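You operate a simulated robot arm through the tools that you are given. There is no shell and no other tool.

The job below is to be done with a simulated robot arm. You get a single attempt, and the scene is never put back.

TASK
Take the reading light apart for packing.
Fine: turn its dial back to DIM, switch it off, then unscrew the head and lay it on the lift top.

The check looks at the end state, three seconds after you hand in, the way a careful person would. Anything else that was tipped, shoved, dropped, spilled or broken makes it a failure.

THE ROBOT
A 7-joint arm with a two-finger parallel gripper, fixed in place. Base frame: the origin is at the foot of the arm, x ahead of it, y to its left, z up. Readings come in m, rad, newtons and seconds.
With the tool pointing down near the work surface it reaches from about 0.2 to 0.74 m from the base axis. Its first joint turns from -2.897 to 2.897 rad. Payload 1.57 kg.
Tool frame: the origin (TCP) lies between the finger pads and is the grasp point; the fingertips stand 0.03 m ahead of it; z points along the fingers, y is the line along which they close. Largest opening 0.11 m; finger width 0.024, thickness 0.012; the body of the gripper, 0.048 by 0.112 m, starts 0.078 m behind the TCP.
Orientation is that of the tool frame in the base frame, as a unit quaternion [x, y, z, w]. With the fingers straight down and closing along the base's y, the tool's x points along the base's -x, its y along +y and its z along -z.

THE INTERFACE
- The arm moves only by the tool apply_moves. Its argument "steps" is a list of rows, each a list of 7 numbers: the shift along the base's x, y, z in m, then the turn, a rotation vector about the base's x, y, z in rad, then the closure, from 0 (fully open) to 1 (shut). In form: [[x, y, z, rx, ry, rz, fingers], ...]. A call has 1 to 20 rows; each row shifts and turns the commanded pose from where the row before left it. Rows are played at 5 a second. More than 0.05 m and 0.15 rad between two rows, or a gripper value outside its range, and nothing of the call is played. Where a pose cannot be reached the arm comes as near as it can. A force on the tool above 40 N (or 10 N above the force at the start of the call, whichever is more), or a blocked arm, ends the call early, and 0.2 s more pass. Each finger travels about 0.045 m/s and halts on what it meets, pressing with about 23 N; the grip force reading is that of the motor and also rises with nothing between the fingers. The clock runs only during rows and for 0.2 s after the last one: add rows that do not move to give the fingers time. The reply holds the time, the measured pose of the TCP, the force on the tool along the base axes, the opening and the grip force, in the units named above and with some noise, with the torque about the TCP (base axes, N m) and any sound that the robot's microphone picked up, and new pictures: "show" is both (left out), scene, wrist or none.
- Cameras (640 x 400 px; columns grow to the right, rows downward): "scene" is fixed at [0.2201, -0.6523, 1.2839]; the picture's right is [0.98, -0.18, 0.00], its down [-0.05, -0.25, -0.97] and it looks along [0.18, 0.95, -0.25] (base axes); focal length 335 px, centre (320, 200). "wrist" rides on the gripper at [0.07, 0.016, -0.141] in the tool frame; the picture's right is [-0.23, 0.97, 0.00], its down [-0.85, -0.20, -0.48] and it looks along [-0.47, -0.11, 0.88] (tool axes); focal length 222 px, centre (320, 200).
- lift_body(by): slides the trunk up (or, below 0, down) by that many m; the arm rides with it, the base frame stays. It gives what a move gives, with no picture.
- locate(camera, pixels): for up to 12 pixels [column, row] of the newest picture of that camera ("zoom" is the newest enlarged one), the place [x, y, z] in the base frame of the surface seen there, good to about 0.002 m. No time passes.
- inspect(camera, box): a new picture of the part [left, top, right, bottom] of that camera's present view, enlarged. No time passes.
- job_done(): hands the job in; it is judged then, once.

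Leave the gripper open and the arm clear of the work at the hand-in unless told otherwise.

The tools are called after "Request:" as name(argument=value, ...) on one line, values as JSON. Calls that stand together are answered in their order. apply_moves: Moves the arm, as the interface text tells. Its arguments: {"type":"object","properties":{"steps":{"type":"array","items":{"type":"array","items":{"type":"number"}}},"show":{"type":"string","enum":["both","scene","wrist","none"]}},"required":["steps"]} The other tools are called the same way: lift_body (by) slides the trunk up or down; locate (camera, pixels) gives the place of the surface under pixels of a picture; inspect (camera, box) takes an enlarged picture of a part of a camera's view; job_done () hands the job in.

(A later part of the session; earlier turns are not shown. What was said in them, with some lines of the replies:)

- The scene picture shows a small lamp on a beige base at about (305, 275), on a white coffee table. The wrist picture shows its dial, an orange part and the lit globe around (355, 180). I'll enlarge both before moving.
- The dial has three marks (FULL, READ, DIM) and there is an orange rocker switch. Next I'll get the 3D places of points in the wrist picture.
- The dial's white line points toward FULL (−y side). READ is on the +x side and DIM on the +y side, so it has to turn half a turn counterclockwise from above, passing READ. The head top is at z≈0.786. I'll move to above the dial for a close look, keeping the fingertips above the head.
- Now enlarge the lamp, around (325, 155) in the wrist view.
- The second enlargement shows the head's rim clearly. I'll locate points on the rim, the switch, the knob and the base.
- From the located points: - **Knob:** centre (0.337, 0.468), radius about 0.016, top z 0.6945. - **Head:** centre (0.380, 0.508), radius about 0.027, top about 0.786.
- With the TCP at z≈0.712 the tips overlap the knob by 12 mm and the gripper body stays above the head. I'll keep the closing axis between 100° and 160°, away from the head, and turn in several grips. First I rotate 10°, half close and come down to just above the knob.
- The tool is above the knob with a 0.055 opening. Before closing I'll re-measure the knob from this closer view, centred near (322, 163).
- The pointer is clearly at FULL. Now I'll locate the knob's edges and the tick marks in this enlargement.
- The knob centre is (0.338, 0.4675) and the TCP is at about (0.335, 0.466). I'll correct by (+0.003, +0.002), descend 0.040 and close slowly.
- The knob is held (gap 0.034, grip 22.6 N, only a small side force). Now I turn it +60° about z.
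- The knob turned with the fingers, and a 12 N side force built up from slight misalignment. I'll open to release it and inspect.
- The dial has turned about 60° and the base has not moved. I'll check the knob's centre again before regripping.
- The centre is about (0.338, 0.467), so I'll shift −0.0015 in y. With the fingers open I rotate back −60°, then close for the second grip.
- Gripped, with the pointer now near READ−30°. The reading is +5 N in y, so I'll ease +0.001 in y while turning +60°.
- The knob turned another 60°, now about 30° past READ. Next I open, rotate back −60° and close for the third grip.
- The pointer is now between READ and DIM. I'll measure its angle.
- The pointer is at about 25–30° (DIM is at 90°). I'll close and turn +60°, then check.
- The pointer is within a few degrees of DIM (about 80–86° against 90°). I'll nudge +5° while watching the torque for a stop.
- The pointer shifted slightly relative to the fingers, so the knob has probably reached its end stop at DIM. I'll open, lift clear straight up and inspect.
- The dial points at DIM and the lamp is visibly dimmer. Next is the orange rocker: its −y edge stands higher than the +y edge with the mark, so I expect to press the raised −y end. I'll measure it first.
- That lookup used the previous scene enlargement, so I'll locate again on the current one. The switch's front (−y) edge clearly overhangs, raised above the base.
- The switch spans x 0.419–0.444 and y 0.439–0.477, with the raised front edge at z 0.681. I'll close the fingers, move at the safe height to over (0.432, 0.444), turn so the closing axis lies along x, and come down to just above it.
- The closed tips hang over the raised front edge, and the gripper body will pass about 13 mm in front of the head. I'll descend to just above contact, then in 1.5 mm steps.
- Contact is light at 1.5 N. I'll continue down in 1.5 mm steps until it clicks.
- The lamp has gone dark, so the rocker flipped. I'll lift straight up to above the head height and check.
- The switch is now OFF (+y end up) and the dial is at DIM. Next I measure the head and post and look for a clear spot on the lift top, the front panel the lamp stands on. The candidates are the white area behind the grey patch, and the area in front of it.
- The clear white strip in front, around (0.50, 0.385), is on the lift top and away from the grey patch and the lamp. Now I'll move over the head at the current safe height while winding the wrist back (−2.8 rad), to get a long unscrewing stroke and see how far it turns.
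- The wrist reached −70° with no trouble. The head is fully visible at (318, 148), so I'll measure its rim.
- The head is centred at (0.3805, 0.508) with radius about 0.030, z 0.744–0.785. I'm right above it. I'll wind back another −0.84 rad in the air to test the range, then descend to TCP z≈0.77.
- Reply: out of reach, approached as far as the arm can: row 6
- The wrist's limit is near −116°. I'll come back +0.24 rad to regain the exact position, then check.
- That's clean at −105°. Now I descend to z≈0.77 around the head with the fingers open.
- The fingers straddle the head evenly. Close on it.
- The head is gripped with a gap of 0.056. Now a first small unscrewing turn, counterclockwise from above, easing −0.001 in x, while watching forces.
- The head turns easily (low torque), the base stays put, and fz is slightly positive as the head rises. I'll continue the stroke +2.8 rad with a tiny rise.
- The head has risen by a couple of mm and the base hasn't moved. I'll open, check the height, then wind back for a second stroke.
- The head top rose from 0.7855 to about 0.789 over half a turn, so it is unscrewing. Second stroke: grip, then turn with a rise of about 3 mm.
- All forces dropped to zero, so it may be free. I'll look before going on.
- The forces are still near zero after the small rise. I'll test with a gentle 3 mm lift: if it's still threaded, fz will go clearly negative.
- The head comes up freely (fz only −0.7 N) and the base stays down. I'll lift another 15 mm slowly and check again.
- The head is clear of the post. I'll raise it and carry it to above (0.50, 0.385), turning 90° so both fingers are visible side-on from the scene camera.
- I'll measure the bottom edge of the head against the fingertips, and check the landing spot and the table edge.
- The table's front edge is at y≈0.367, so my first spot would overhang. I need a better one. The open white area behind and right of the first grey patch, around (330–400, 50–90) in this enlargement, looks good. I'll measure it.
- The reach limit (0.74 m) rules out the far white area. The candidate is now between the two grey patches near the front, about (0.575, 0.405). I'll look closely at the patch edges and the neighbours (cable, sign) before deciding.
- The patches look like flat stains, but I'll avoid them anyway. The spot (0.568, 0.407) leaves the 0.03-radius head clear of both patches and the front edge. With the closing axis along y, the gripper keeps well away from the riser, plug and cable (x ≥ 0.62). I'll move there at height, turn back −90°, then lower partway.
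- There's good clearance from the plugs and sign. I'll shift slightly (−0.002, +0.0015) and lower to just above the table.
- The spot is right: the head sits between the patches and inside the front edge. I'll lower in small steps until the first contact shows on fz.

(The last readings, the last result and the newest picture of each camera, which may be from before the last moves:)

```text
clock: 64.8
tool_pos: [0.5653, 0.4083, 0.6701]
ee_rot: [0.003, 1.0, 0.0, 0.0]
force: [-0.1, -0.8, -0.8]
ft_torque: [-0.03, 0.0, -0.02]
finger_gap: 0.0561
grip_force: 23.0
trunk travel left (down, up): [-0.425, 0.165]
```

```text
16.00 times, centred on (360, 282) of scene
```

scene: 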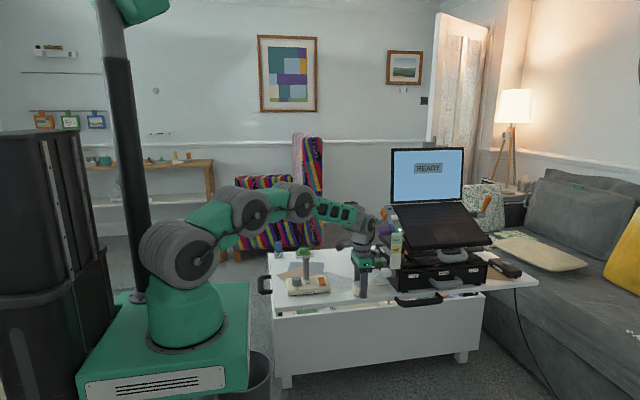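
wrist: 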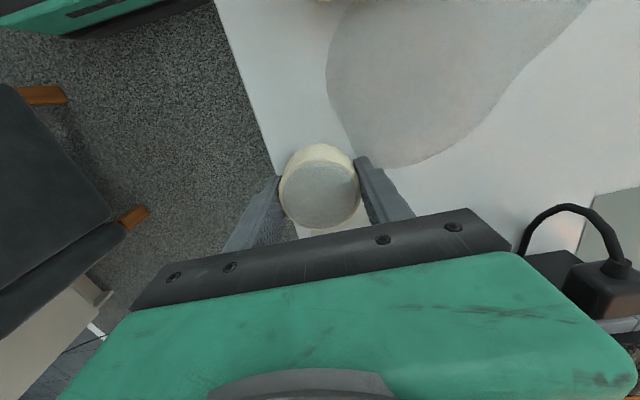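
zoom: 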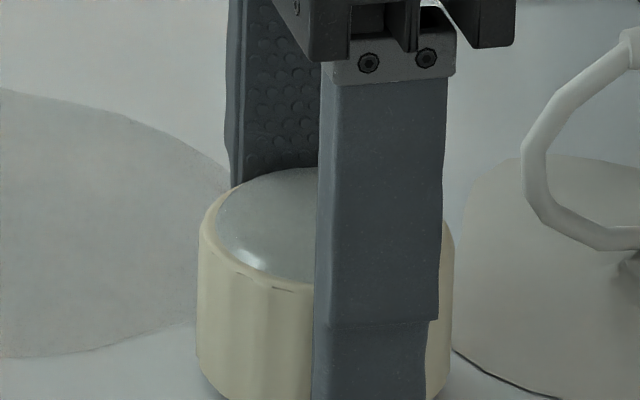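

No contact yet (tips at about 0.640, table at 0.6385). A little further.

Request:
apply_moves(steps=[[0, 0, -0.0006, 0, 0, 0, 0.55], [0, 0, -0.0006, 0, 0, 0, 0.55], [0, 0, 0, 0, 0, 0, 0.55]], show="none")

Request:
inspect(camera="scene", box=[340, 280, 380, 305])

```text
clock: 65.6
tool_pos: [0.5652, 0.4094, 0.6691]
ee_rot: [0.002, 1.0, 0.0, 0.0]
force: [-2.3, -1.1, 5.4]
ft_torque: [-0.19, 0.12, -0.08]
finger_gap: 0.0561
grip_force: 22.6
trunk travel left (down, up): [-0.425, 0.165]
```

```text
16.00 times, centred on (360, 292) of scene
```

zoom: 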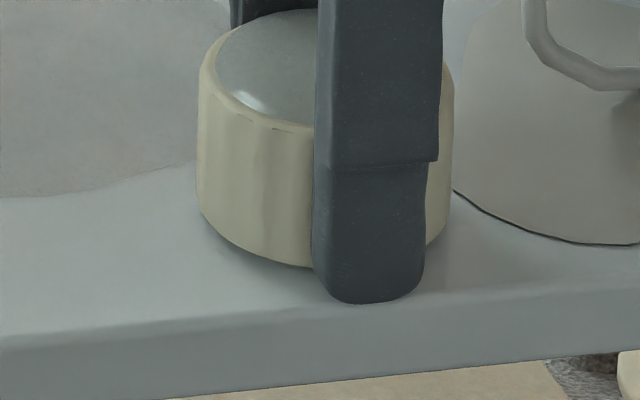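

Contact: fz is 5.4 N. I'll ease up 0.4 mm and open gently.

Request:
apply_moves(steps=[[0, 0, 0.0004, 0, 0, 0, 0.55], [0, 0, 0, 0, 0, 0, 0.47], [0, 0, 0, 0, 0, 0, 0.42], [0, 0, 0, 0, 0, 0, 0.36], [0, 0, 0, 0, 0, 0, 0.32], [0, 0, 0, 0, 0, 0, 0.32]])

Request:
inspect(camera="scene", box=[340, 275, 380, 300])

```text
clock: 67.0
tool_pos: [0.5662, 0.4082, 0.6696]
ee_rot: [0.002, 1.0, 0.0, 0.001]
force: [0.3, 0.9, 4.1]
ft_torque: [-0.12, 0.06, -0.01]
finger_gap: 0.073
grip_force: 0.1
trunk travel left (down, up): [-0.425, 0.165]
```

scene: 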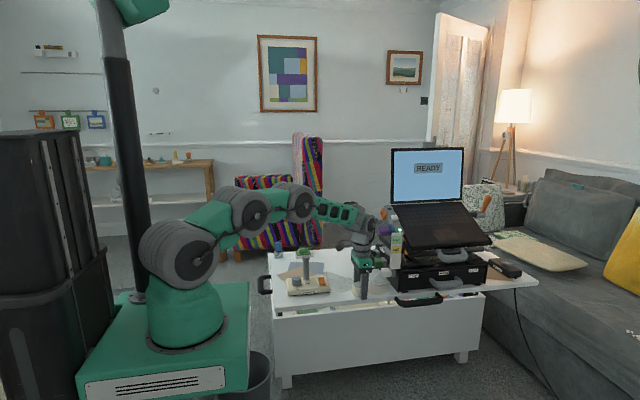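
wrist: 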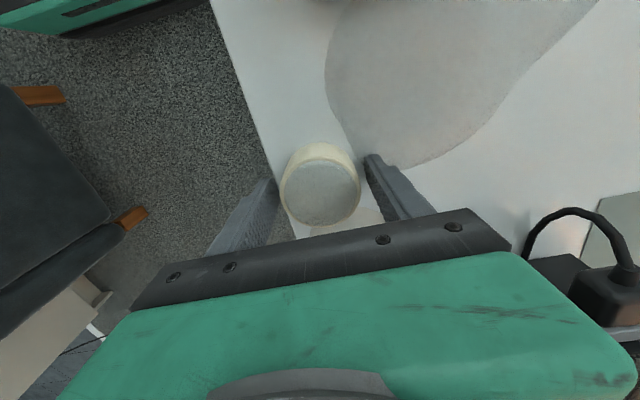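

```text
16.00 times, centred on (360, 288) of scene
```

zoom: 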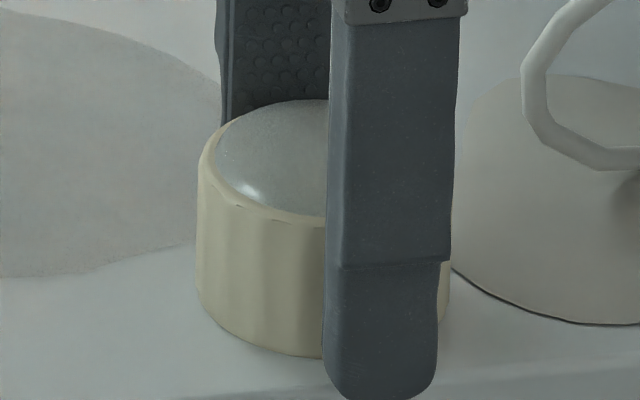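

The head stands upright on the lift top and the fingers are clear. I'll lift straight up slowly, then back away from the work.

Request:
apply_moves(steps=[[0, 0, 0.003, 0, 0, 0, 0.32], [0, 0, 0.01, 0, 0, 0, 0.3], [0, 0, 0.02, 0, 0, 0, 0.3], [0, 0, 0.03, 0, 0, 0, 0.3], [0, 0, 0.03, 0, 0, 0, 0.2], [0, 0, 0.03, 0, 0, 0, 0.1], [0, 0, 0.03, 0, 0, 0, 0], [0, 0, 0.04, 0, 0, 0, 0], [-0.03, 0, 0.03, 0, 0, 0, 0], [-0.04, 0, 0.02, 0, 0, 0, 0], [-0.04, 0, 0.02, 0, 0, 0, 0], [-0.04, 0, 0.02, 0, 0, 0, 0], [0, 0, 0, 0, 0, 0, 0]])

Request:
inspect(camera="scene", box=[270, 235, 398, 315])

Request:
inspect(camera="scene", box=[340, 270, 388, 300])

```text
clock: 69.8
tool_pos: [0.416, 0.4063, 0.9509]
ee_rot: [0.004, 1.0, 0.0, -0.001]
force: [0.4, 0.8, -0.1]
ft_torque: [0.0, 0.0, -0.01]
finger_gap: 0.11
grip_force: 0.0
trunk travel left (down, up): [-0.425, 0.165]
```

scene: 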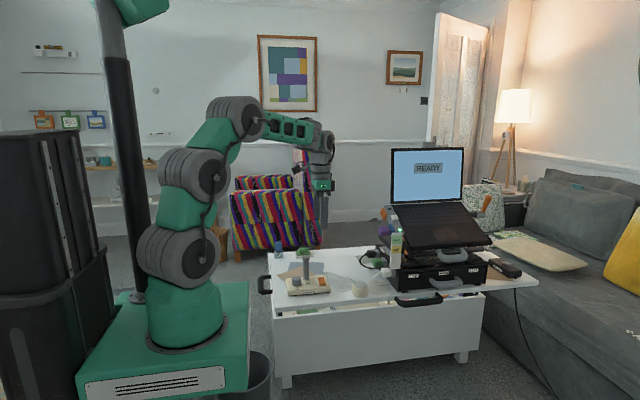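
wrist: 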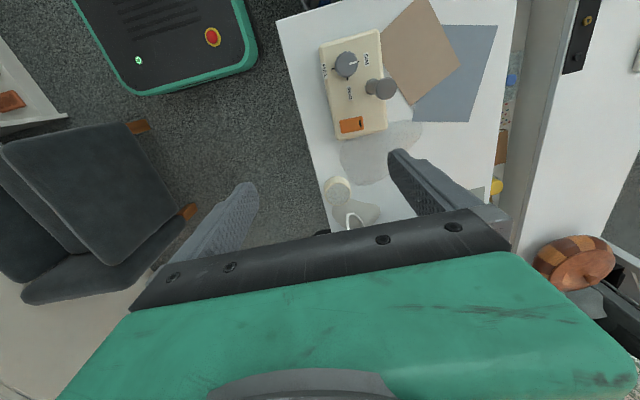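

```text
5.00 times, centred on (334, 275) of scene
```

zoom: 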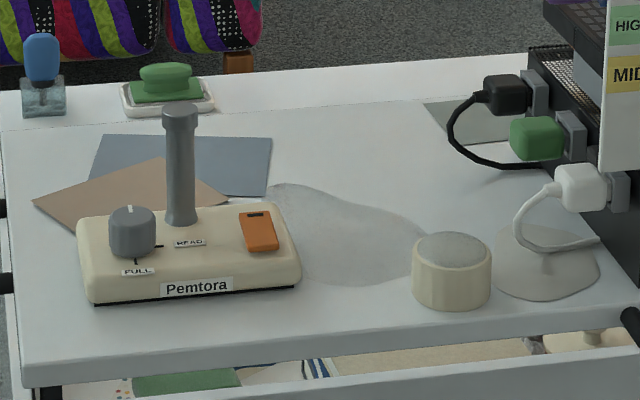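

```text
13.33 times, centred on (364, 285) of scene
```

zoom: 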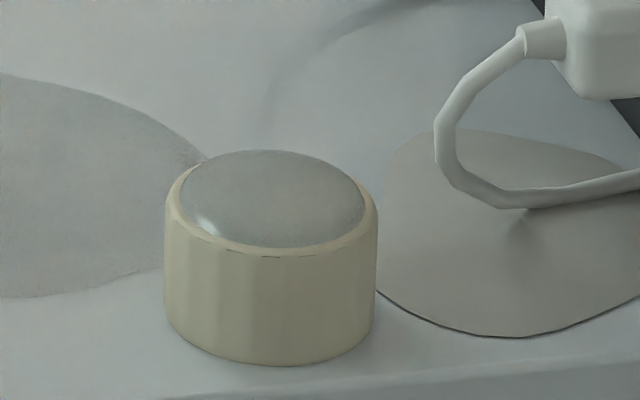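

The head stands upright on the lift top and everything else is where it was. One last check of the dial and switch from the wrist camera before handing in.

Request:
inspect(camera="wrist", box=[310, 35, 406, 95])

Request:
inspect(camera="wrist", box=[300, 80, 460, 240])

```text
6.67 times, centred on (358, 65) of wrist
```

zoom: 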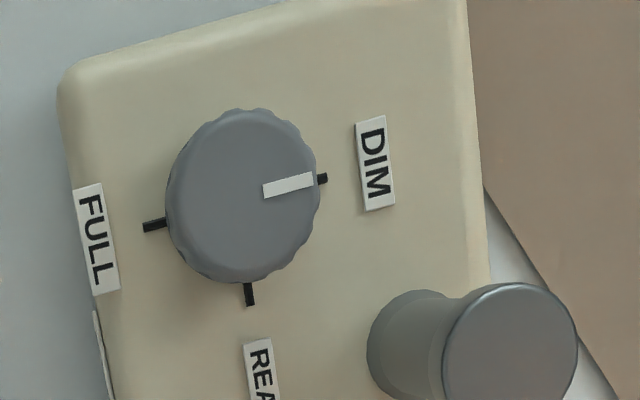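

```text
2.50 times, centred on (380, 160) of wrist
```

zoom: 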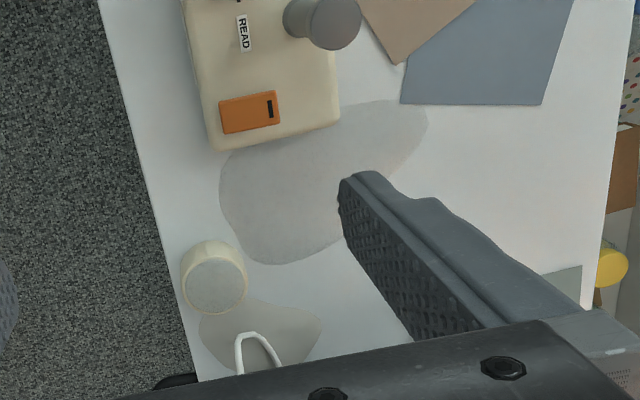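

The dial pointer lines up with the DIM tick, the switch is off, and the head rests on the lift top. The gripper is open and clear of the work, so I'm handing in.

Request:
job_done()

```text
The job is handed in.
```

I've taken the reading light apart as you asked and handed the job in. No result from the check has come back.

- **Dial:** it's turned back from FULL to DIM, and the pointer lines up with the DIM mark.
- **Switch:** I pressed the raised end of the orange rocker, and the lamp went dark.
- **Head:** it came free in under one full turn. It's now standing upright on the lift top near the front edge, between the two grey patches.

The fingertips reached the table before the bottom of the head did, so the head settled the last few millimetres when I let go. It stayed upright.

In the last pictures the lamp base, papers, plugs and cable were all where they started. The gripper is open and the arm is clear of the table.
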